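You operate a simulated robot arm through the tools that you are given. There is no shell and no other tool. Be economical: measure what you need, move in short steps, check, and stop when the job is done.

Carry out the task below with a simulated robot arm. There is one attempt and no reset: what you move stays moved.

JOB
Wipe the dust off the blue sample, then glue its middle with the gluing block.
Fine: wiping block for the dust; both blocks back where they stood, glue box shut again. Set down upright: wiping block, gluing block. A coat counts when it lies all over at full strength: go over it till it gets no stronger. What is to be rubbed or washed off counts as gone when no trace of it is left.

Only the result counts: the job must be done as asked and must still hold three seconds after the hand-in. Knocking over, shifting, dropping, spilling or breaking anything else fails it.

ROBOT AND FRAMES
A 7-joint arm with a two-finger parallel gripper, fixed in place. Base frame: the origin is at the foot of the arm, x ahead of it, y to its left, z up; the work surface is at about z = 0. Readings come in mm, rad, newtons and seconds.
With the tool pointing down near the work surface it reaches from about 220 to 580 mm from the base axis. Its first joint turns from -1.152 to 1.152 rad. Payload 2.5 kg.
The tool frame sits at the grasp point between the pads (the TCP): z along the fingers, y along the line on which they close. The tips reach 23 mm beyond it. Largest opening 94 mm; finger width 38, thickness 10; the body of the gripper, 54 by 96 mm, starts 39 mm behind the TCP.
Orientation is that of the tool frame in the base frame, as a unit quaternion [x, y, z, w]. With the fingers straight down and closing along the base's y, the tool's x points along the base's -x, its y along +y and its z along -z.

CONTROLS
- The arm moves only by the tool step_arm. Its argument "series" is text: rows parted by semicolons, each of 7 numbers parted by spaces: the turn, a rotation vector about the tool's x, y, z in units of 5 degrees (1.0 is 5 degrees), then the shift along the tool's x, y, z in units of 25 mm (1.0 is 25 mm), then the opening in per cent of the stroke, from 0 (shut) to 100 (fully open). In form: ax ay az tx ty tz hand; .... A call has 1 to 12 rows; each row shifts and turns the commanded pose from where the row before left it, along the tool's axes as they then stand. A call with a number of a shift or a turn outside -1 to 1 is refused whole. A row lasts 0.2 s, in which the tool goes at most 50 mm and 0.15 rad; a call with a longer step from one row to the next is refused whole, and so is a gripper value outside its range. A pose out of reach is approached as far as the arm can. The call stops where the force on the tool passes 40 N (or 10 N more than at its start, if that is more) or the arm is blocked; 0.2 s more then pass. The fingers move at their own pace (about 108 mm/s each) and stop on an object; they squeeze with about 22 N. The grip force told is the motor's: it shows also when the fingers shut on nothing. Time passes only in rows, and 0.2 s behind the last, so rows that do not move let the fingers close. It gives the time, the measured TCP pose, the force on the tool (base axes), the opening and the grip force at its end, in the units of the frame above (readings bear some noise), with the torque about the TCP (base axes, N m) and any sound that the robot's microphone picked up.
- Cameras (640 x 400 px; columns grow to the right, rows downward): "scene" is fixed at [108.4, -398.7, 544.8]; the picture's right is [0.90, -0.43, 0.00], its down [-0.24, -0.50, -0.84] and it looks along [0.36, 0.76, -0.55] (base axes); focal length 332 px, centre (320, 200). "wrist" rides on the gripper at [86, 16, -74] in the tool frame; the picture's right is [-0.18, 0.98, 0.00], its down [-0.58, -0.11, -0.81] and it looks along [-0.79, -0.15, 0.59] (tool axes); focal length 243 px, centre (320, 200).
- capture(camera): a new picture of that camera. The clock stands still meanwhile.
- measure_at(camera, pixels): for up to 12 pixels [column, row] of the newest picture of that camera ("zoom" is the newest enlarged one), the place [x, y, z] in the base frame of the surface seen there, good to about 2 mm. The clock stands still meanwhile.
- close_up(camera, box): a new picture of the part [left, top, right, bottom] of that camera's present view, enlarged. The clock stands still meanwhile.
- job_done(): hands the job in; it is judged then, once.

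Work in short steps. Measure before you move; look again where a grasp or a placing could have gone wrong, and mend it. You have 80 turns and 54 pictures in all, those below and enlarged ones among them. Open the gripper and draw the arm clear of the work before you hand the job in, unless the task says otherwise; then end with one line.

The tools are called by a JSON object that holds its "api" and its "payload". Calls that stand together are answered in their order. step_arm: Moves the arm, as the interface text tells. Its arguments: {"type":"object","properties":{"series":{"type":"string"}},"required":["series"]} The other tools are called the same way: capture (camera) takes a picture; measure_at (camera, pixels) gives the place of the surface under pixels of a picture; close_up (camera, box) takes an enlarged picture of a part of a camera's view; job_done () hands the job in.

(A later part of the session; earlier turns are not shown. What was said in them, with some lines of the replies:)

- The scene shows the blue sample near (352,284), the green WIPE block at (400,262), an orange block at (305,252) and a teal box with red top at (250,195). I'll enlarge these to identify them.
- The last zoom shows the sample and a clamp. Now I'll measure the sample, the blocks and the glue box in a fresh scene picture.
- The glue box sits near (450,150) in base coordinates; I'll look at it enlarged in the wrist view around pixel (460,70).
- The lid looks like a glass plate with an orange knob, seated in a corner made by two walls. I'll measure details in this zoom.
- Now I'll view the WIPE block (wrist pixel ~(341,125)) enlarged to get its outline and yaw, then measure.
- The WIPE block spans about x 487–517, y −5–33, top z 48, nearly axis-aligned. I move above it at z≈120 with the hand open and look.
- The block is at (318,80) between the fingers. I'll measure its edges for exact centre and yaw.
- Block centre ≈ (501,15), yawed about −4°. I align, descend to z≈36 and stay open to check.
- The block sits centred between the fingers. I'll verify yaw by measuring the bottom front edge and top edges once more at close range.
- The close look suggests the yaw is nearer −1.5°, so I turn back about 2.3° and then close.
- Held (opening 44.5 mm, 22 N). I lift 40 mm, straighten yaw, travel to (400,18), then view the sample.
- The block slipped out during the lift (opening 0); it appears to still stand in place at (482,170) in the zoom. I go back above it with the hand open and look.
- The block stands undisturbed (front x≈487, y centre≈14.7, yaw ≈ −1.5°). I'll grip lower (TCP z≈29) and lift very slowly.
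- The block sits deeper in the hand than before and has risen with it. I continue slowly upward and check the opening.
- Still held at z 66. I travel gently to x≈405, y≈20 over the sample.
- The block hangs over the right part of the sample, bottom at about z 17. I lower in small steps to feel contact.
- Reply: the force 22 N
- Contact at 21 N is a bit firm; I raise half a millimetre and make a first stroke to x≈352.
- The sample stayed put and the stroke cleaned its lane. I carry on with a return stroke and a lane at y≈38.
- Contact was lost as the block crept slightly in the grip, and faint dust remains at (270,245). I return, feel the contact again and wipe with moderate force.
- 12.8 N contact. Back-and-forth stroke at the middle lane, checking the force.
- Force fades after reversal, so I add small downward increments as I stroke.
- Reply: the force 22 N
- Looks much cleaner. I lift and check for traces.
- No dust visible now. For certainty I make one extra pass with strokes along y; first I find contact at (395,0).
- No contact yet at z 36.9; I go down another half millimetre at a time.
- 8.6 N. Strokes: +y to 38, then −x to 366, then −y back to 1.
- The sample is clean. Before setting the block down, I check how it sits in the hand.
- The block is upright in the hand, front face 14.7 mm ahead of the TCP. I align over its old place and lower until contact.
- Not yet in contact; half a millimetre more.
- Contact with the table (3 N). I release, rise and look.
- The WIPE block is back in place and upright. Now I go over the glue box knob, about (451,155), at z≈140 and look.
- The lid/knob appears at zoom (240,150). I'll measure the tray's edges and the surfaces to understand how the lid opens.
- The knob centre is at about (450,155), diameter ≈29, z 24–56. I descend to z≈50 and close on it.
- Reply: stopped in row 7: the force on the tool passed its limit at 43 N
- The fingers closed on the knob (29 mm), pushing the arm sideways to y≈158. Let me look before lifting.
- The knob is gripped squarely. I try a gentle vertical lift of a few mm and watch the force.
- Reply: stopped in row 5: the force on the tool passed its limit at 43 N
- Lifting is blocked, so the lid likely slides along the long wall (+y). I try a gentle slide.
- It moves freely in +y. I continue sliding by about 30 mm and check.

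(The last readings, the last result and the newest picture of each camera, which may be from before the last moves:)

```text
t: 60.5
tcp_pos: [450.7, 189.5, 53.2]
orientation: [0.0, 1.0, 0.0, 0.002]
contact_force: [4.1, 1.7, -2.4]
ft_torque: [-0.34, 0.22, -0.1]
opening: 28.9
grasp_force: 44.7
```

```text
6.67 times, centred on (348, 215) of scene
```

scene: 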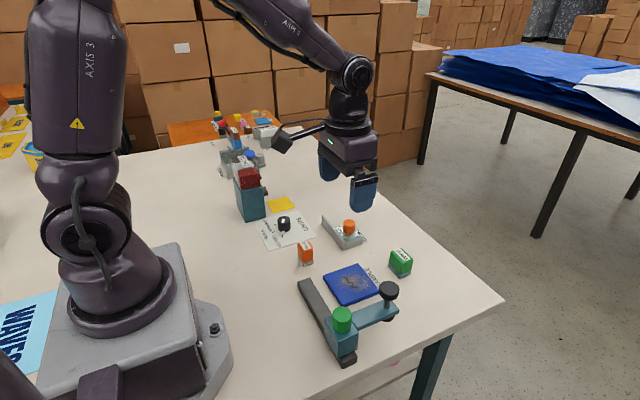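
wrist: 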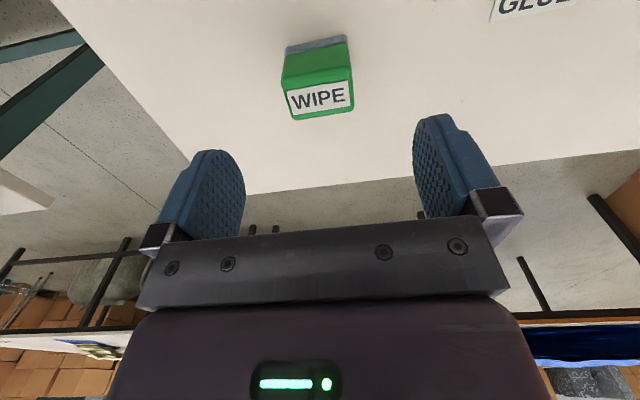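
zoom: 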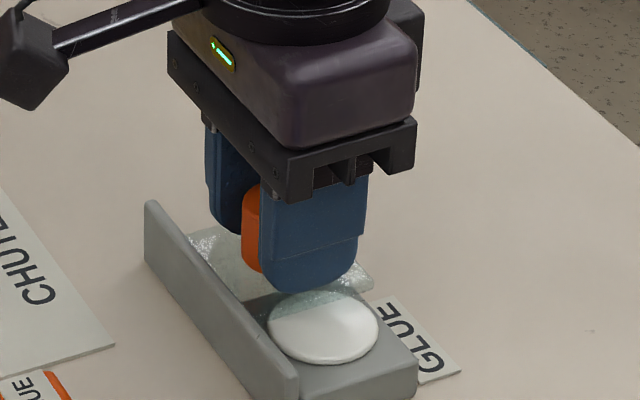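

The lid slides and reveals the white glue disc. I slide it on to the end, about 30 mm more.

{"api": "step_arm", "payload": {"series": "0 0 0 0 0.2 0 0;0 0 0 0 0.25 0 0;0 0 0 0 0.25 0 0;0 0 0 0 0.25 0 0;0 0 0 0 0.15 0 0;0 0 0 0 0 0 0"}}

{"api": "close_up", "payload": {"camera": "scene", "box": [300, 185, 396, 245]}}

```text
t: 61.9
tcp_pos: [449.7, 217.5, 53.3]
orientation: [-0.002, 1.0, 0.0, 0.002]
contact_force: [12.4, -0.1, -17.3]
ft_torque: [0.49, -0.11, 0.02]
opening: 29.1
grasp_force: 45.1
```

```text
6.67 times, centred on (348, 215) of scene
```

zoom: 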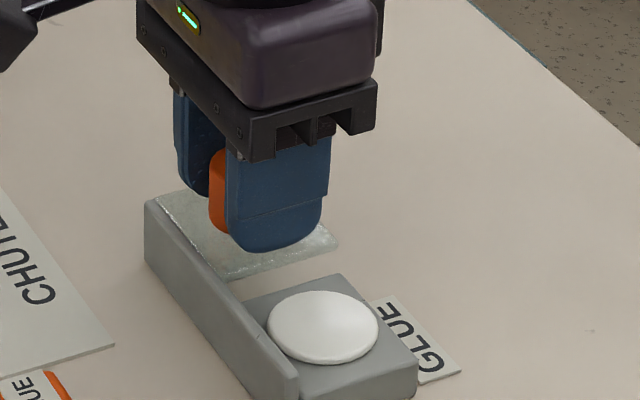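

The glue disc is fully uncovered. I release the knob and rise, then head toward the GLUE block at about (320,130).

{"api": "step_arm", "payload": {"series": "0 0 0 0 0 0 60;0 0 0 0 0 0 60;0 0 0 0 0 0 60;0 0 0 0 0 -0.5 60;0 0 0 0 0 -1 60;0 0 0 0 0 -1 60;0 0 0 0 0 -1 60;0 0 0 1 -0.8 0 80;0 0 0 1 -0.8 0 100;0 0 0 1 -0.8 0 100;0 0 0 1 -0.8 0 100;0 0 0 1 -0.4 0 100"}}

{"api": "capture", "payload": {"camera": "wrist"}}

```text
t: 64.5
tcp_pos: [324.8, 125.4, 139.1]
orientation: [-0.002, 1.0, 0.0, 0.002]
contact_force: [-1.2, 0.0, 0.4]
ft_torque: [0.0, 0.0, -0.02]
opening: 94.1
grasp_force: 0.1
```

```text
19 pictures are left
```

wrist: 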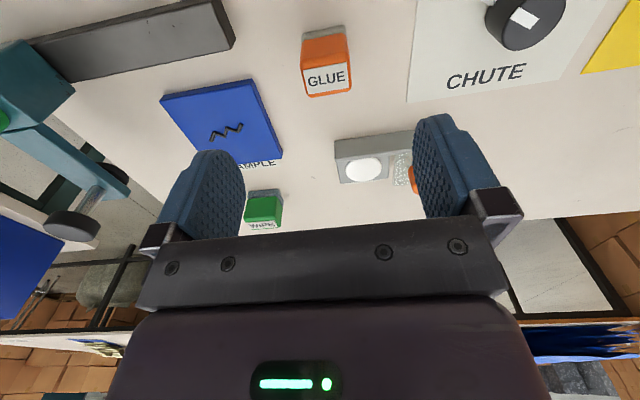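

The GLUE block is at (326,62). I measure its edges for centre, size and yaw.

{"api": "measure_at", "payload": {"camera": "wrist", "pixels": [[306, 66], [348, 60], [310, 92], [351, 86], [305, 38], [343, 33], [305, 52], [346, 46], [327, 78], [326, 50], [303, 31], [341, 27]]}}

```text
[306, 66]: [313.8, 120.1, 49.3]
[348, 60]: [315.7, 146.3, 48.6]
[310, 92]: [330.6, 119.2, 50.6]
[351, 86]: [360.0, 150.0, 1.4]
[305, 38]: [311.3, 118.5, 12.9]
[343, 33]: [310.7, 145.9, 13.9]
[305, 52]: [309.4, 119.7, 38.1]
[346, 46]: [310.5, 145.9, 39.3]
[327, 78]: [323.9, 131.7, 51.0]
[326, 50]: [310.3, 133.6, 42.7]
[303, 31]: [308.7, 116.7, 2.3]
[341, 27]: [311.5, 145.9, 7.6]
```

Block: x 310–334, y 118–147, top z≈50. I descend with a 60 mm opening to avoid the clamp rail, to z≈30.

{"api": "step_arm", "payload": {"series": "0 0 0.2 0.12 0.24 0 64;0 0 0 0 0 0 64;0 0 0 0 0 0.9 64;0 0 0 0 0 0.9 64;0 0 0 0 0 0.9 64;0 0 0 0 0 0.9 64;0 0 0 0 0 0.6 64;0 0 0 0 0 0 64"}}

{"api": "close_up", "payload": {"camera": "wrist", "box": [160, 50, 480, 250]}}

{"api": "measure_at", "payload": {"camera": "zoom", "pixels": [[320, 250]]}}

```text
t: 66.3
tcp_pos: [322.9, 132.8, 34.4]
orientation: [0.008, 1.0, 0.001, 0.002]
contact_force: [-0.1, 0.0, 0.1]
ft_torque: [-0.06, 0.0, 0.02]
opening: 60.2
grasp_force: 0.1
```

```text
2.00 times, centred on (320, 150) of wrist
```

zoom: 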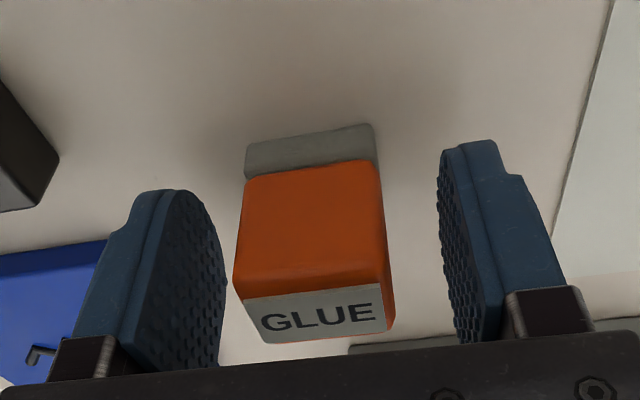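

```text
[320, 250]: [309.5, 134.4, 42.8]
```

Alignment looks good and the block is centred. I go 5 mm lower, close, then lift slowly.

{"api": "step_arm", "payload": {"series": "0 0 0 0 0 0.2 64;0 0 0 0 0 0 64;0 0 0 0 0 0 0;0 0 0 0 0 0 0;0 0 0 0 0 0 0;0 0 0 0 0 0 0;0 0 0 0 0 0 0"}}

{"api": "step_arm", "payload": {"series": "0 0 0 0 0 -0.1 0;0 0 0 0 0 -0.1 0;0 0 0 0 0 -0.2 0;0 0 0 0 0 -0.3 0;0 0 0 0 0 -0.4 0;0 0 0 0 0 -0.5 0;0 0 0 0 0 -0.4 0;0 0 -0.2 0 0 0 0"}}

```text
t: 67.9
tcp_pos: [321.3, 133.1, 29.9]
orientation: [0.007, 1.0, 0.0, 0.002]
contact_force: [-0.4, 1.0, -0.4]
ft_torque: [-0.04, 0.01, 0.01]
opening: 33.7
grasp_force: 22.0
```

```text
t: 69.7
tcp_pos: [322.2, 132.0, 80.3]
orientation: [-0.002, 1.0, 0.001, 0.002]
contact_force: [0.5, 0.3, -0.6]
ft_torque: [0.01, 0.0, -0.03]
opening: 33.6
grasp_force: 21.8
```

Held (33.7 mm). I carry it to above the glue disc at (450,155).

{"api": "step_arm", "payload": {"series": "0 0 0 -0.3 0.05 0 0;0 0 0 -0.5 0.1 0 0;0 0 0 -0.6 0.1 0 0;0 0 0 -0.6 0.1 0 0;0 0 0 -0.6 0.1 0 0;0 0 0 -0.6 0.1 0 0;0 0 0 -0.6 0.1 0 0;0 0 0 -0.6 0.1 0 0;0 0 0 -0.5 0.1 0 0;0 0 0 -0.22 0.05 0 0;0 0 0 0 0 0.4 0;0 0 0 0 0 0.3 0"}}

{"api": "close_up", "payload": {"camera": "scene", "box": [290, 170, 418, 250]}}

```text
t: 72.3
tcp_pos: [450.4, 154.3, 62.9]
orientation: [-0.001, 1.0, 0.0, 0.003]
contact_force: [0.1, 0.2, -0.2]
ft_torque: [0.01, -0.01, 0.01]
opening: 33.9
grasp_force: 21.3
```

```text
5.00 times, centred on (354, 210) of scene
```

zoom: 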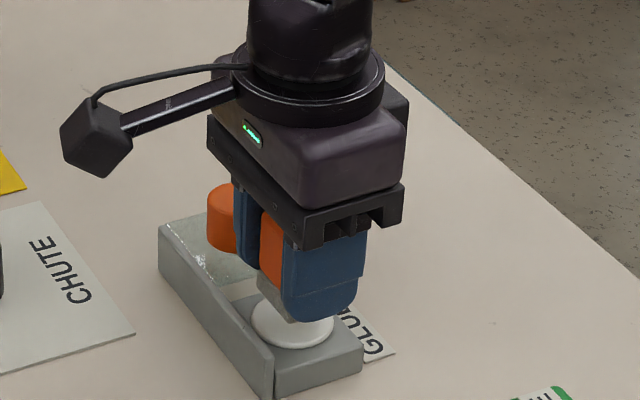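

Well placed over the disc. I lower to contact.

{"api": "step_arm", "payload": {"series": "0 0 0 0 0 0.2 0;0 0 0 0 0 0.14 0;0 0 0 0 0 0.04 0;0 0 0 0 0 0 0"}}

{"api": "step_arm", "payload": {"series": "0 0 0 0 0 0.03 0;0 0 0 0 0 0 0"}}

{"api": "step_arm", "payload": {"series": "0 0 0 0 0 0.03 0;0 0 0 0 0 0 0"}}

```text
t: 73.3
tcp_pos: [450.6, 156.7, 52.9]
orientation: [-0.002, 1.0, 0.001, 0.001]
contact_force: [1.0, -0.6, -1.4]
ft_torque: [0.02, 0.0, 0.01]
opening: 33.6
grasp_force: 22.1
```

```text
t: 73.9
tcp_pos: [450.9, 154.0, 53.2]
orientation: [-0.002, 1.0, 0.0, 0.002]
contact_force: [-0.9, -0.4, -0.2]
ft_torque: [-0.02, 0.01, -0.05]
opening: 33.5
grasp_force: 22.1
```

```text
t: 74.5
tcp_pos: [451.0, 154.3, 51.9]
orientation: [-0.002, 1.0, 0.0, 0.002]
contact_force: [-0.3, 0.4, -0.7]
ft_torque: [-0.03, 0.0, 0.0]
opening: 33.6
grasp_force: 22.1
```

{"api": "step_arm", "payload": {"series": "0 0 0 0 0 0.03 0;0 0 0 0 0 0 0"}}

{"api": "step_arm", "payload": {"series": "0 0 0 0 0 0.02 0;0 0 0 0 0 0 0"}}

```text
t: 75.1
tcp_pos: [451.2, 155.4, 51.8]
orientation: [-0.002, 1.0, 0.001, 0.001]
contact_force: [-0.8, 0.0, 2.3]
ft_torque: [-0.02, 0.0, 0.0]
opening: 33.3
grasp_force: 22.3
```

```text
t: 75.7
tcp_pos: [451.9, 155.4, 51.5]
orientation: [-0.001, 1.0, 0.001, 0.003]
contact_force: [-3.8, -2.0, 13.6]
ft_torque: [-0.06, 0.11, 0.02]
opening: 33.8
grasp_force: 22.3
```

Good contact (13.6 N). I rub a few mm to load the block, lift, and carry toward the sample centre.

{"api": "step_arm", "payload": {"series": "0 0 0 0 0.12 0 0;0 0 0 0 -0.24 0 0;0 0 0 0 0.12 0 0;0 0 0 0 0 0 0;0 0 0 0 0 -0.1 0;0 0 0 0 0 -0.4 0;0 0 0 0 0 -0.5 0"}}

{"api": "step_arm", "payload": {"series": "0 0 0 0.2 -0.3 0 0;0 0 0 0.3 -0.6 0 0;0 0 0 0.3 -0.6 0 0;0 0 0 0.4 -0.7 0 0;0 0 0 0.4 -0.7 0 0;0 0 0 0.4 -0.7 0 0;0 0 0 0.4 -0.7 0 0;0 0 0 0.3 -0.6 0 0;0 0 0 0.2 -0.4 0.2 0;0 0 0 0 -0.1 0.4 0;0 0 0 0 0 0.4 0"}}

{"api": "close_up", "payload": {"camera": "scene", "box": [290, 200, 450, 300]}}

```text
t: 77.3
tcp_pos: [449.0, 155.1, 74.8]
orientation: [-0.002, 1.0, 0.0, 0.002]
contact_force: [-0.3, -0.4, -0.8]
ft_torque: [-0.01, 0.04, 0.03]
opening: 33.6
grasp_force: 21.6
```

```text
t: 79.7
tcp_pos: [378.0, 20.7, 49.6]
orientation: [-0.001, 1.0, 0.0, 0.001]
contact_force: [-1.2, 0.3, -1.3]
ft_torque: [-0.02, -0.04, 0.01]
opening: 33.7
grasp_force: 22.1
```

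```text
4.00 times, centred on (370, 250) of scene
```

zoom: 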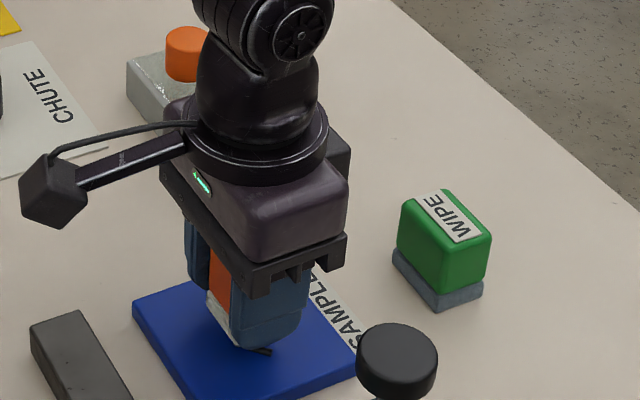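

The pad carries white glue. I lower onto the middle of the sample.

{"api": "step_arm", "payload": {"series": "0 0 0 0 0 0.2 0;0 0 0 0 0 0.12 0;0 0 0 0 0 0.04 0;0 0 0 0 0 0 0"}}

{"api": "step_arm", "payload": {"series": "0 0 0 0 0 0.03 0;0 0 0 0 0 0 0"}}

{"api": "step_arm", "payload": {"series": "0 0 0 0 0 0.02 0;0 0 0 0 0 0 0"}}

```text
t: 80.7
tcp_pos: [377.2, 19.5, 42.3]
orientation: [-0.002, 1.0, 0.0, 0.003]
contact_force: [0.0, 0.0, 1.4]
ft_torque: [0.0, -0.02, -0.04]
opening: 33.4
grasp_force: 22.1
```

```text
t: 81.3
tcp_pos: [379.1, 19.4, 39.9]
orientation: [-0.002, 1.0, 0.0, 0.002]
contact_force: [-5.7, -1.1, 20.9]
ft_torque: [-0.02, 0.07, -0.01]
opening: 33.7
grasp_force: 21.5
```

```text
t: 81.9
tcp_pos: [379.4, 20.4, 41.4]
orientation: [-0.002, 1.0, -0.001, 0.003]
contact_force: [-3.8, -1.8, 21.1]
ft_torque: [-0.06, -0.01, 0.0]
opening: 33.7
grasp_force: 21.8
```

21 N contact. I rub a small raster (±9 mm) around the middle.

{"api": "step_arm", "payload": {"series": "0 0 0 0.2 0.2 0 0;0 0 0 0.16 0.16 0 0;0 0 0 0 -0.36 0 0;0 0 0 0 -0.36 0 0;0 0 0 -0.36 0 0.01 0;0 0 0 0 0.36 0 0;0 0 0 0 0.36 0 0;0 0 0 -0.36 0 0.01 0;0 0 0 0 -0.36 0 0;0 0 0 0 -0.36 0 0;0 0 0 0.36 0.36 0 0;0 0 0 0 0 0 0"}}

{"api": "step_arm", "payload": {"series": "0 0 0 0 0 -0.1 0;0 0 0 0 0 -0.4 0;0 0 0 0 0 -0.5 0;0 0 0 -0.4 0.2 -0.5 0;0 0 0 -0.5 0.5 0 0;0 0 0 -0.5 0.8 0 0;0 0 0 -0.5 0.8 0 0;0 0 0 -0.4 0.8 0 0;0 0 0 -0.4 0.8 0 0;0 0 0 -0.2 0.8 0 0;0 0 0 0 0.5 0 0;0 0 0 0 0.2 0 0"}}

{"api": "close_up", "payload": {"camera": "scene", "box": [316, 247, 396, 297]}}

```text
t: 84.5
tcp_pos: [378.8, 20.6, 40.3]
orientation: [-0.001, 1.0, 0.0, 0.001]
contact_force: [-0.1, -1.2, 5.8]
ft_torque: [-0.06, -0.09, -0.04]
opening: 33.6
grasp_force: 21.8
```

```text
t: 87.1
tcp_pos: [450.1, 155.1, 77.0]
orientation: [-0.002, 1.0, 0.0, 0.001]
contact_force: [0.7, -0.6, -1.0]
ft_torque: [0.01, 0.05, 0.01]
opening: 33.5
grasp_force: 22.1
```

```text
8.00 times, centred on (356, 272) of scene
```

zoom: 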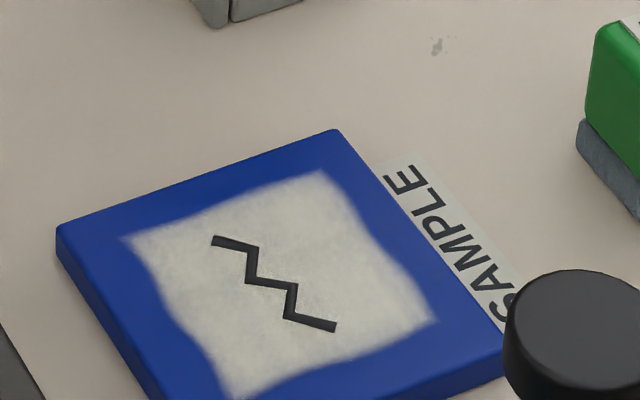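

The coat covers the middle but is a little mottled. I re-dip for a second pass.

{"api": "step_arm", "payload": {"series": "0 0 0 0 0 0.3 0;0 0 0 0 0 0.4 0;0 0 0 0 0 0.2 0;0 0 0 0 0 0.06 0;0 0 0 0 0 0.04 0;0 0 0 0 0 0 0"}}

{"api": "step_arm", "payload": {"series": "0 0 0 0 0 0.03 0;0 0 0 0 0 0 0"}}

```text
t: 88.5
tcp_pos: [451.8, 154.0, 52.2]
orientation: [-0.002, 1.0, 0.0, 0.002]
contact_force: [0.2, 0.3, -0.4]
ft_torque: [0.02, -0.04, 0.0]
opening: 33.6
grasp_force: 22.1
```

```text
t: 89.1
tcp_pos: [450.9, 155.5, 53.3]
orientation: [-0.002, 1.0, 0.0, 0.002]
contact_force: [-1.3, 0.1, -0.4]
ft_torque: [0.0, -0.02, 0.0]
opening: 33.7
grasp_force: 21.5
```

{"api": "step_arm", "payload": {"series": "0 0 0 0 0 0.03 0;0 0 0 0 0 0 0"}}

{"api": "step_arm", "payload": {"series": "0 0 0 0 0 0.025 0;0 0 0 0 0 0 0"}}

{"api": "step_arm", "payload": {"series": "0 0 0 0 0 0.02 0;0 0 0 0 0 0 0"}}

```text
t: 89.7
tcp_pos: [451.6, 154.7, 50.8]
orientation: [-0.002, 1.0, 0.0, 0.002]
contact_force: [0.4, -0.1, -0.5]
ft_torque: [-0.04, -0.03, -0.03]
opening: 33.6
grasp_force: 22.8
```

```text
t: 90.3
tcp_pos: [451.4, 155.5, 49.9]
orientation: [-0.002, 1.0, 0.0, 0.002]
contact_force: [0.0, 0.5, -1.0]
ft_torque: [0.01, 0.0, 0.04]
opening: 33.7
grasp_force: 21.8
```

```text
t: 90.9
tcp_pos: [451.3, 155.3, 51.8]
orientation: [-0.002, 1.0, 0.0, 0.001]
contact_force: [-1.9, -1.0, 5.6]
ft_torque: [0.0, 0.0, 0.04]
opening: 33.6
grasp_force: 22.4
```

Contact. I press slightly, rub, lift, and carry back to the sample.

{"api": "step_arm", "payload": {"series": "0 0 0 0 0 0.012 0;0 0 0 0 0.12 0 0;0 0 0 0 -0.24 0 0;0 0 0 0 0.12 0 0;0 0 0 0 0 0 0;0 0 0 0 0 -0.1 0;0 0 0 0 0 -0.4 0;0 0 0 0 0 -0.5 0"}}

{"api": "step_arm", "payload": {"series": "0 0 0 0.2 -0.3 0 0;0 0 0 0.3 -0.6 0 0;0 0 0 0.3 -0.6 0 0;0 0 0 0.4 -0.7 0 0;0 0 0 0.4 -0.7 0 0;0 0 0 0.4 -0.7 0 0;0 0 0 0.4 -0.7 0 0;0 0 0 0.3 -0.6 0 0;0 0 0 0.2 -0.4 0.2 0;0 0 0 0 -0.1 0.4 0;0 0 0 0 0 0.5 0;0 0 0 0 0 0.24 0"}}

{"api": "step_arm", "payload": {"series": "0 0 0 0 0 0.03 0;0 0 0 0 0 0 0"}}

```text
t: 92.7
tcp_pos: [450.1, 154.7, 75.6]
orientation: [-0.002, 1.0, 0.0, 0.001]
contact_force: [0.6, -0.2, -0.2]
ft_torque: [-0.01, -0.02, -0.01]
opening: 33.6
grasp_force: 21.6
```

```text
t: 95.3
tcp_pos: [376.7, 19.7, 40.3]
orientation: [-0.001, 1.0, 0.0, 0.002]
contact_force: [0.1, 0.1, -0.4]
ft_torque: [0.01, -0.08, 0.0]
opening: 33.5
grasp_force: 22.4
```

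```text
t: 95.9
tcp_pos: [377.4, 19.1, 39.3]
orientation: [-0.002, 1.0, 0.0, 0.001]
contact_force: [-1.7, -0.2, 3.4]
ft_torque: [0.01, -0.02, 0.01]
opening: 33.6
grasp_force: 22.1
```

Contact found (3.4 N). I press 0.5 mm more and go over the whole coat in a raster.

{"api": "step_arm", "payload": {"series": "0 0 0 0 0 0.02 0;0 0 0 0.2 0.2 0 0;0 0 0 0.16 0.16 0 0;0 0 0 0 -0.36 0 0;0 0 0 0 -0.36 0 0;0 0 0 -0.36 0 0.01 0;0 0 0 0 0.36 0 0;0 0 0 0 0.36 0 0;0 0 0 -0.36 0 0.01 0;0 0 0 0 -0.36 0 0;0 0 0 0 -0.36 0 0;0 0 0 0.36 0.36 0 0"}}

{"api": "step_arm", "payload": {"series": "0 0 0 0.2 0.2 0.01 0;0 0 0 0.16 0.16 0 0;0 0 0 0 -0.36 0 0;0 0 0 0 -0.36 0 0;0 0 0 -0.36 0 0.01 0;0 0 0 0 0.36 0 0;0 0 0 0 0.36 0 0;0 0 0 -0.36 0 0.01 0;0 0 0 0 -0.36 0 0;0 0 0 0 -0.36 0 0;0 0 0 0.36 0.36 0 0;0 0 0 0 0 0 0"}}

{"api": "step_arm", "payload": {"series": "0 0 0 0 0 -0.1 0;0 0 0 0 0 -0.4 0;0 0 0 0 0 -0.5 0;0 0 0 -0.4 0.2 -0.5 0;0 0 0 -0.5 0.5 0 0;0 0 0 -0.5 0.8 0 0;0 0 0 -0.5 0.8 0 0;0 0 0 -0.4 0.8 0 0;0 0 0 -0.4 0.8 0 0;0 0 0 -0.2 0.8 0 0;0 0 0 0 0.5 0 0;0 0 0 0 0.2 0 0"}}

{"api": "close_up", "payload": {"camera": "scene", "box": [316, 252, 396, 302]}}

```text
t: 98.5
tcp_pos: [379.3, 18.5, 39.5]
orientation: [-0.001, 1.0, -0.001, 0.004]
contact_force: [3.5, -4.6, 17.3]
ft_torque: [-0.01, -0.12, 0.0]
opening: 33.5
grasp_force: 22.0
```

```text
t: 101.1
tcp_pos: [378.9, 18.6, 40.4]
orientation: [0.0, 1.0, -0.001, 0.003]
contact_force: [2.2, -4.3, 12.8]
ft_torque: [-0.09, -0.09, -0.03]
opening: 33.7
grasp_force: 22.4
```

```text
t: 103.7
tcp_pos: [451.4, 156.2, 76.2]
orientation: [-0.003, 1.0, -0.001, 0.002]
contact_force: [-0.5, 0.1, -0.9]
ft_torque: [-0.01, 0.02, 0.03]
opening: 33.7
grasp_force: 21.8
```

```text
8.00 times, centred on (356, 277) of scene
```

zoom: 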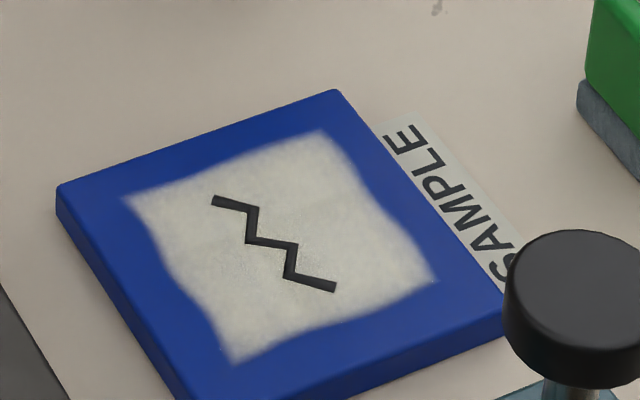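

The coat is even and full over the middle. Now I carry the gluing block back toward its stand at (322,133).

{"api": "step_arm", "payload": {"series": "0 0 0 0.3 -0.05 0 0;0 0 0 0.5 -0.1 0 0;0 0 0 0.6 -0.1 0 0;0 0 0 0.6 -0.1 0 0;0 0 0 0.6 -0.1 0 0;0 0 0 0.6 -0.1 0 0;0 0 0 0.6 -0.1 0 0;0 0 0 0.6 -0.1 0 0;0 0 0 0.5 -0.1 0 0;0 0 0 0.22 -0.08 0 0;0 0 0.2 0 0 0 0;0 0 0 0 0 0 0"}}

{"api": "close_up", "payload": {"camera": "wrist", "box": [160, 50, 480, 250]}}

{"api": "measure_at", "payload": {"camera": "zoom", "pixels": [[260, 215], [370, 200], [310, 230], [310, 280], [310, 200]]}}

```text
t: 106.3
tcp_pos: [322.0, 132.1, 76.3]
orientation: [0.006, 1.0, 0.0, 0.001]
contact_force: [-0.1, 0.2, 0.1]
ft_torque: [0.01, 0.0, -0.03]
opening: 33.5
grasp_force: 22.0
```

```text
2.00 times, centred on (320, 150) of wrist
```

zoom: 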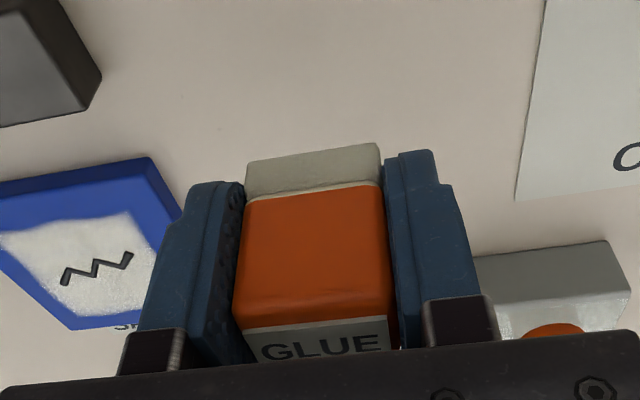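

```text
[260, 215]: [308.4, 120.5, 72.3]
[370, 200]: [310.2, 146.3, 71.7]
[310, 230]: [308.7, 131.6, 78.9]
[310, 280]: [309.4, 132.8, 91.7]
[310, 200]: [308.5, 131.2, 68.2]
```

Block is upright, front at x≈309 (was ≈310). I shift 1 mm and lower toward the table.

{"api": "step_arm", "payload": {"series": "0 0 0 -0.05 0.02 0.4 0;0 0 0 0 0 0.5 0;0 0 0 0 0 0.5 0;0 0 0 0 0 0.3 0;0 0 0 0 0 0.12 0;0 0 0 0 0 0.06 0;0 0 0 0 0 0 0"}}

{"api": "step_arm", "payload": {"series": "0 0 0 0 0 0.03 0;0 0 0 0 0 0 0"}}

{"api": "step_arm", "payload": {"series": "0 0 0 0 0 0.02 0;0 0 0 0 0 0 0"}}

```text
t: 107.9
tcp_pos: [322.9, 131.8, 28.9]
orientation: [0.007, 1.0, 0.001, 0.002]
contact_force: [0.8, 0.8, -0.8]
ft_torque: [-0.03, 0.01, 0.01]
opening: 33.7
grasp_force: 22.0
```

```text
t: 108.5
tcp_pos: [323.8, 132.0, 29.3]
orientation: [0.007, 1.0, 0.001, 0.002]
contact_force: [0.1, 0.3, -0.1]
ft_torque: [0.03, -0.04, 0.01]
opening: 33.6
grasp_force: 22.0
```

```text
t: 109.1
tcp_pos: [325.3, 132.2, 27.9]
orientation: [0.007, 1.0, 0.0, 0.002]
contact_force: [0.0, -0.2, -0.1]
ft_torque: [-0.01, 0.01, 0.03]
opening: 33.6
grasp_force: 21.8
```

{"api": "step_arm", "payload": {"series": "0 0 0 0 0 0.02 0;0 0 0 0 0 0 0"}}

{"api": "step_arm", "payload": {"series": "0 0 0 0 0 0.02 0;0 0 0 0 0 0 0"}}

{"api": "step_arm", "payload": {"series": "0 0 0 0 0 0.015 0;0 0 0 0 0 0 0"}}

```text
t: 109.7
tcp_pos: [323.0, 131.1, 26.7]
orientation: [0.007, 1.0, 0.0, 0.002]
contact_force: [0.6, -0.1, -1.2]
ft_torque: [0.02, 0.02, 0.02]
opening: 33.6
grasp_force: 22.0
```

```text
t: 110.3
tcp_pos: [324.0, 131.5, 26.7]
orientation: [0.007, 1.0, 0.0, 0.002]
contact_force: [-2.9, -1.6, 11.3]
ft_torque: [-0.03, 0.0, -0.02]
opening: 34.0
grasp_force: 21.9
```

```text
t: 110.9
tcp_pos: [323.4, 132.7, 26.4]
orientation: [0.007, 1.0, 0.0, 0.003]
contact_force: [-4.1, -2.5, 21.0]
ft_torque: [-0.08, 0.1, -0.03]
opening: 33.4
grasp_force: 22.0
```

The block stands on the table. I relax the pressure, open to 60 mm and rise.

{"api": "step_arm", "payload": {"series": "0 0 0 0 0 -0.025 0;0 0 0 0 0 0 64;0 0 0 0 0 0 64;0 0 0 0 0 0 64;0 0 0 0 0 -0.4 64;0 0 0 0 0 -0.9 64;0 0 0 0 0 -1 64;0 0 0 0 0 -1 64;0 0 -0.2 0 0 -1 64;0 0 0 0 0 0 64"}}

{"api": "capture", "payload": {"camera": "scene"}}

{"api": "close_up", "payload": {"camera": "scene", "box": [280, 200, 440, 300]}}

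```text
t: 113.1
tcp_pos: [321.8, 133.1, 135.7]
orientation: [-0.002, 1.0, 0.0, 0.002]
contact_force: [-0.9, -1.0, -0.2]
ft_torque: [0.03, -0.01, 0.04]
opening: 60.3
grasp_force: 0.0
```

```text
12 pictures are left
```

scene: 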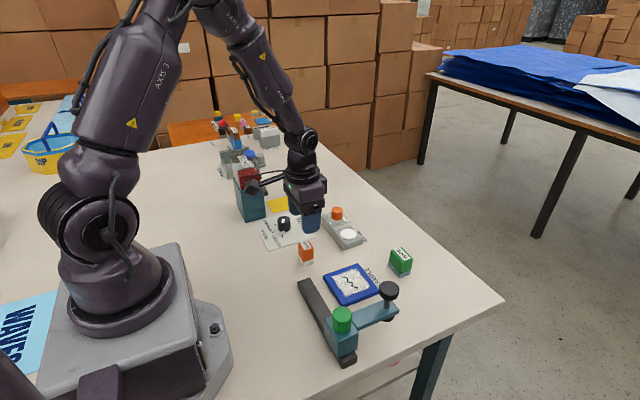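

```text
4.00 times, centred on (360, 250) of scene
```

zoom: 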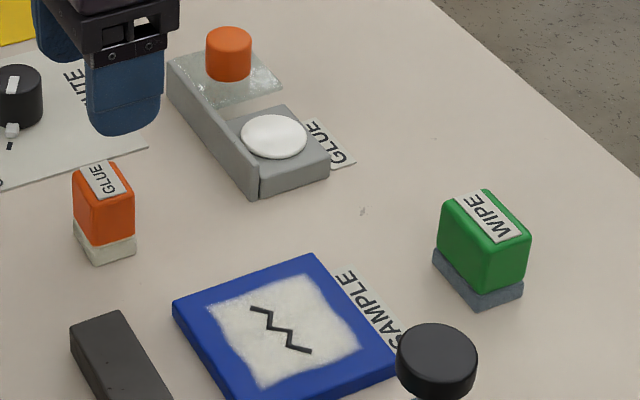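

Both blocks match their original places. Now I go to the lid knob at (450,217.5) and lower over it to z≈53 with the hand open.

{"api": "step_arm", "payload": {"series": "0 0 0 -0.85 0.567 0 64;0 0 0 -0.85 0.567 0 64;0 0 0 -0.85 0.567 0 64;0 0 0 -0.85 0.567 0 64;0 0 0 -0.85 0.567 0 64;0 0 0 -0.85 0.567 0 64;0 0 0 0 0 0 64;0 0 0 0 0 0.8 64;0 0 0 0 0 0.8 64;0 0 0 0 0 0.8 64;0 0 0 0 0 0.6 64;0 0 0 0 0 0.3 64"}}

{"api": "close_up", "payload": {"camera": "wrist", "box": [160, 50, 480, 250]}}

```text
t: 115.7
tcp_pos: [450.8, 218.0, 52.1]
orientation: [-0.001, 1.0, 0.0, 0.002]
contact_force: [0.7, -0.8, 0.3]
ft_torque: [0.01, -0.02, -0.01]
opening: 60.4
grasp_force: 0.3
```

```text
2.00 times, centred on (320, 150) of wrist
```

zoom: 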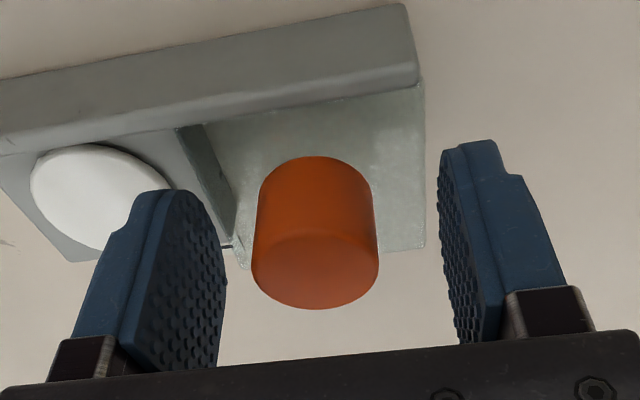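

The knob is between the fingers. I close and slide the lid back by about 50 mm.

{"api": "step_arm", "payload": {"series": "0 0 0 0 0 0 0;0 0 0 0 0 0 0;0 0 0 0 0 0 0;0 0 0 0 0 0 0"}}

{"api": "step_arm", "payload": {"series": "0 0 0 0 -0.15 0 0;0 0 0 0 -0.25 0 0;0 0 0 0 -0.25 0 0;0 0 0 0 -0.25 0 0;0 0 0 0 -0.25 0 0;0 0 0 0 -0.25 0 0;0 0 0 0 -0.25 0 0;0 0 0 0 -0.25 0 0;0 0 0 0 0 0 0"}}

```text
t: 116.7
tcp_pos: [451.1, 217.8, 53.3]
orientation: [-0.001, 1.0, -0.001, 0.001]
contact_force: [0.0, -5.6, -2.9]
ft_torque: [-0.2, 0.11, -0.45]
opening: 57.3
grasp_force: 45.1
```

```text
t: 118.7
tcp_pos: [451.7, 169.7, 52.8]
orientation: [-0.001, 1.0, 0.0, 0.001]
contact_force: [-11.1, 0.9, 10.5]
ft_torque: [0.31, 0.46, -0.46]
opening: 57.2
grasp_force: 44.9
```

The opening stayed at 57 mm with 45 N, which is odd. I look before doing more.

{"api": "close_up", "payload": {"camera": "wrist", "box": [160, 50, 480, 250]}}

{"api": "close_up", "payload": {"camera": "scene", "box": [290, 170, 418, 250]}}

```text
2.00 times, centred on (320, 150) of wrist
```

zoom: 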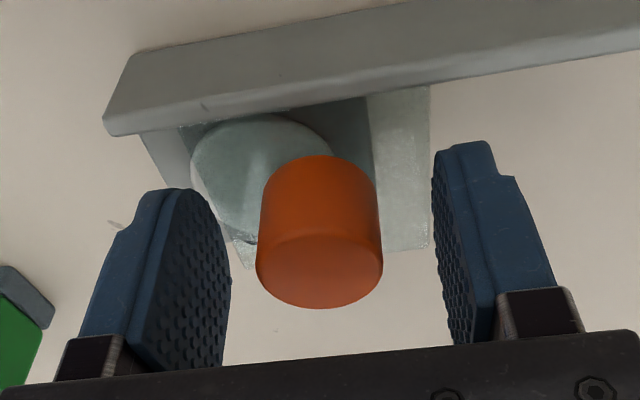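

```text
5.00 times, centred on (354, 210) of scene
```

zoom: 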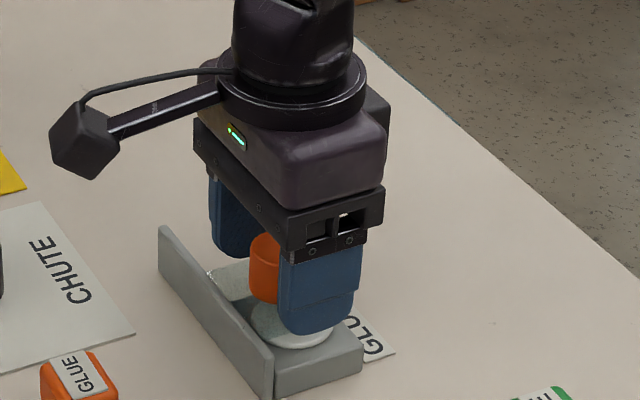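

The lid is following the hand along the slide. I continue the remaining ~14 mm toward the stop in small steps.

{"api": "step_arm", "payload": {"series": "0 0 0 0 -0.2 0 0;0 0 0 0 -0.2 0 0;0 0 0 0 -0.08 0 0;0 0 0 0 0 0 0"}}

{"api": "step_arm", "payload": {"series": "0 0 0 0 -0.04 0 0;0 0 0 0 -0.04 0 0;0 0 0 0 0 0 0"}}

{"api": "close_up", "payload": {"camera": "scene", "box": [300, 185, 396, 245]}}

```text
t: 119.7
tcp_pos: [451.3, 158.4, 51.7]
orientation: [-0.002, 1.0, 0.0, 0.002]
contact_force: [-15.7, 0.0, 14.9]
ft_torque: [0.04, 0.18, -0.38]
opening: 57.3
grasp_force: 44.3
```

```text
t: 120.5
tcp_pos: [449.8, 155.6, 52.6]
orientation: [-0.001, 1.0, 0.0, 0.002]
contact_force: [-14.7, 0.3, 12.9]
ft_torque: [0.39, 0.43, -0.24]
opening: 57.2
grasp_force: 45.3
```

```text
6.67 times, centred on (348, 215) of scene
```

zoom: 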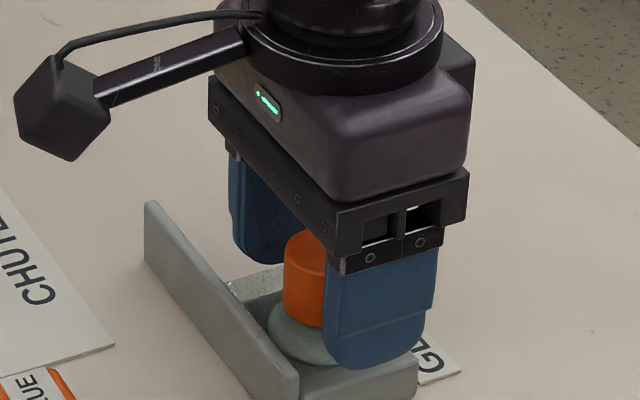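

Nearly shut. I push a little further to find the stop, watching the y force.

{"api": "step_arm", "payload": {"series": "0 0 0 0 -0.04 0 0;0 0 0 0 0 0 0"}}

{"api": "step_arm", "payload": {"series": "0 0 0 0 -0.04 0 0;0 0 0 0 0 0 0"}}

```text
t: 121.1
tcp_pos: [450.8, 154.8, 52.0]
orientation: [-0.002, 1.0, 0.0, 0.002]
contact_force: [-12.4, 0.2, 10.5]
ft_torque: [0.19, 0.44, -0.31]
opening: 57.1
grasp_force: 44.8
```

```text
t: 121.7
tcp_pos: [451.5, 155.8, 52.7]
orientation: [-0.001, 1.0, 0.0, 0.002]
contact_force: [-10.7, 2.3, 5.9]
ft_torque: [-0.22, 0.41, -0.52]
opening: 57.4
grasp_force: 45.3
```

{"api": "step_arm", "payload": {"series": "0 0 0 0 -0.04 0 0;0 0 0 0 0 0 0"}}

{"api": "step_arm", "payload": {"series": "0 0 0 0 -0.04 0 0;0 0 0 0 0 0 0"}}

```text
t: 122.3
tcp_pos: [449.8, 153.8, 52.2]
orientation: [-0.002, 1.0, 0.001, 0.003]
contact_force: [-7.3, 8.2, -1.2]
ft_torque: [0.12, 0.09, -0.81]
opening: 57.1
grasp_force: 45.5
```

```text
t: 122.9
tcp_pos: [449.9, 154.5, 52.7]
orientation: [-0.001, 1.0, 0.002, 0.003]
contact_force: [-3.1, 17.1, -5.8]
ft_torque: [0.37, 0.02, -1.16]
opening: 57.0
grasp_force: 44.9
```

The stop is reached (y force rises to 17 N without movement): the lid is shut. I back off the push, open, rise and look.

{"api": "step_arm", "payload": {"series": "0 0 0 0 0.04 0 0;0 0 0 0 0 0 90;0 0 0 0 0 0 90;0 0 0 0 0 0 90;0 0 0 0 0 -0.4 90;0 0 0 0 0 -0.9 90;0 0 0 0 0 -1 90;0 0 0 0 0 -1 90;0 0 0 0.6 -0.6 -1 90;0 0 0 0.8 -0.8 -1 90;0 0 0 0.8 -0.8 -1 90;0 0 0 0.8 -0.8 -1 90"}}

{"api": "close_up", "payload": {"camera": "scene", "box": [280, 200, 440, 300]}}

{"api": "close_up", "payload": {"camera": "scene", "box": [312, 205, 376, 245]}}

```text
t: 125.5
tcp_pos: [375.8, 77.8, 235.0]
orientation: [-0.002, 1.0, -0.001, 0.002]
contact_force: [-0.3, 0.3, 0.3]
ft_torque: [-0.02, 0.02, 0.0]
opening: 84.5
grasp_force: 0.0
```

```text
4.00 times, centred on (360, 250) of scene
```

zoom: 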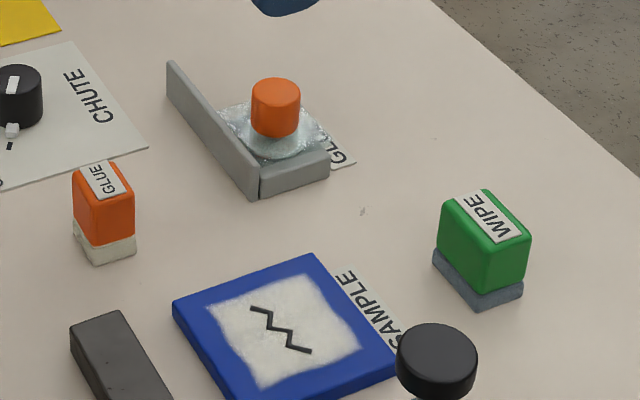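

```text
10.00 times, centred on (344, 225) of scene
```

zoom: 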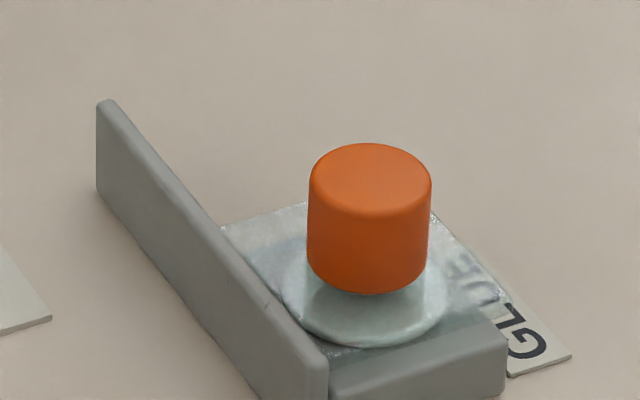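

The lid matches its original closed position exactly. One last close look at the coat for thin spots.

{"api": "close_up", "payload": {"camera": "scene", "box": [328, 264, 384, 299]}}

```text
11.43 times, centred on (356, 282) of scene
```

zoom: 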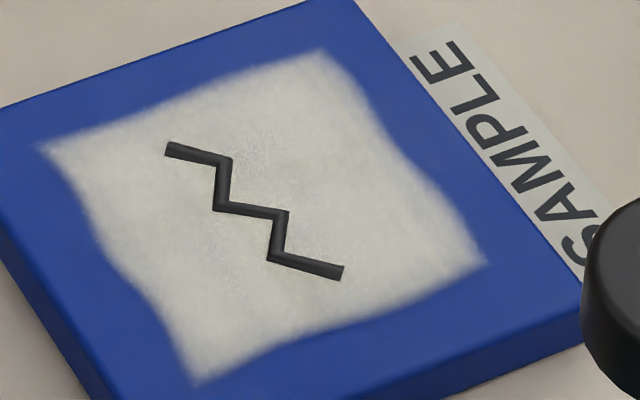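

The coat is opaque with no blue showing through, both blocks stand upright in their places, the glue box is shut and the arm is clear with the hand open. I hand in.

{"api": "job_done", "payload": {}}

```text
The job is handed in.
```

The blue sample is wiped clean and its middle is coated with glue. Both blocks stand upright back in their places, the glue box is shut, and the job is handed in.
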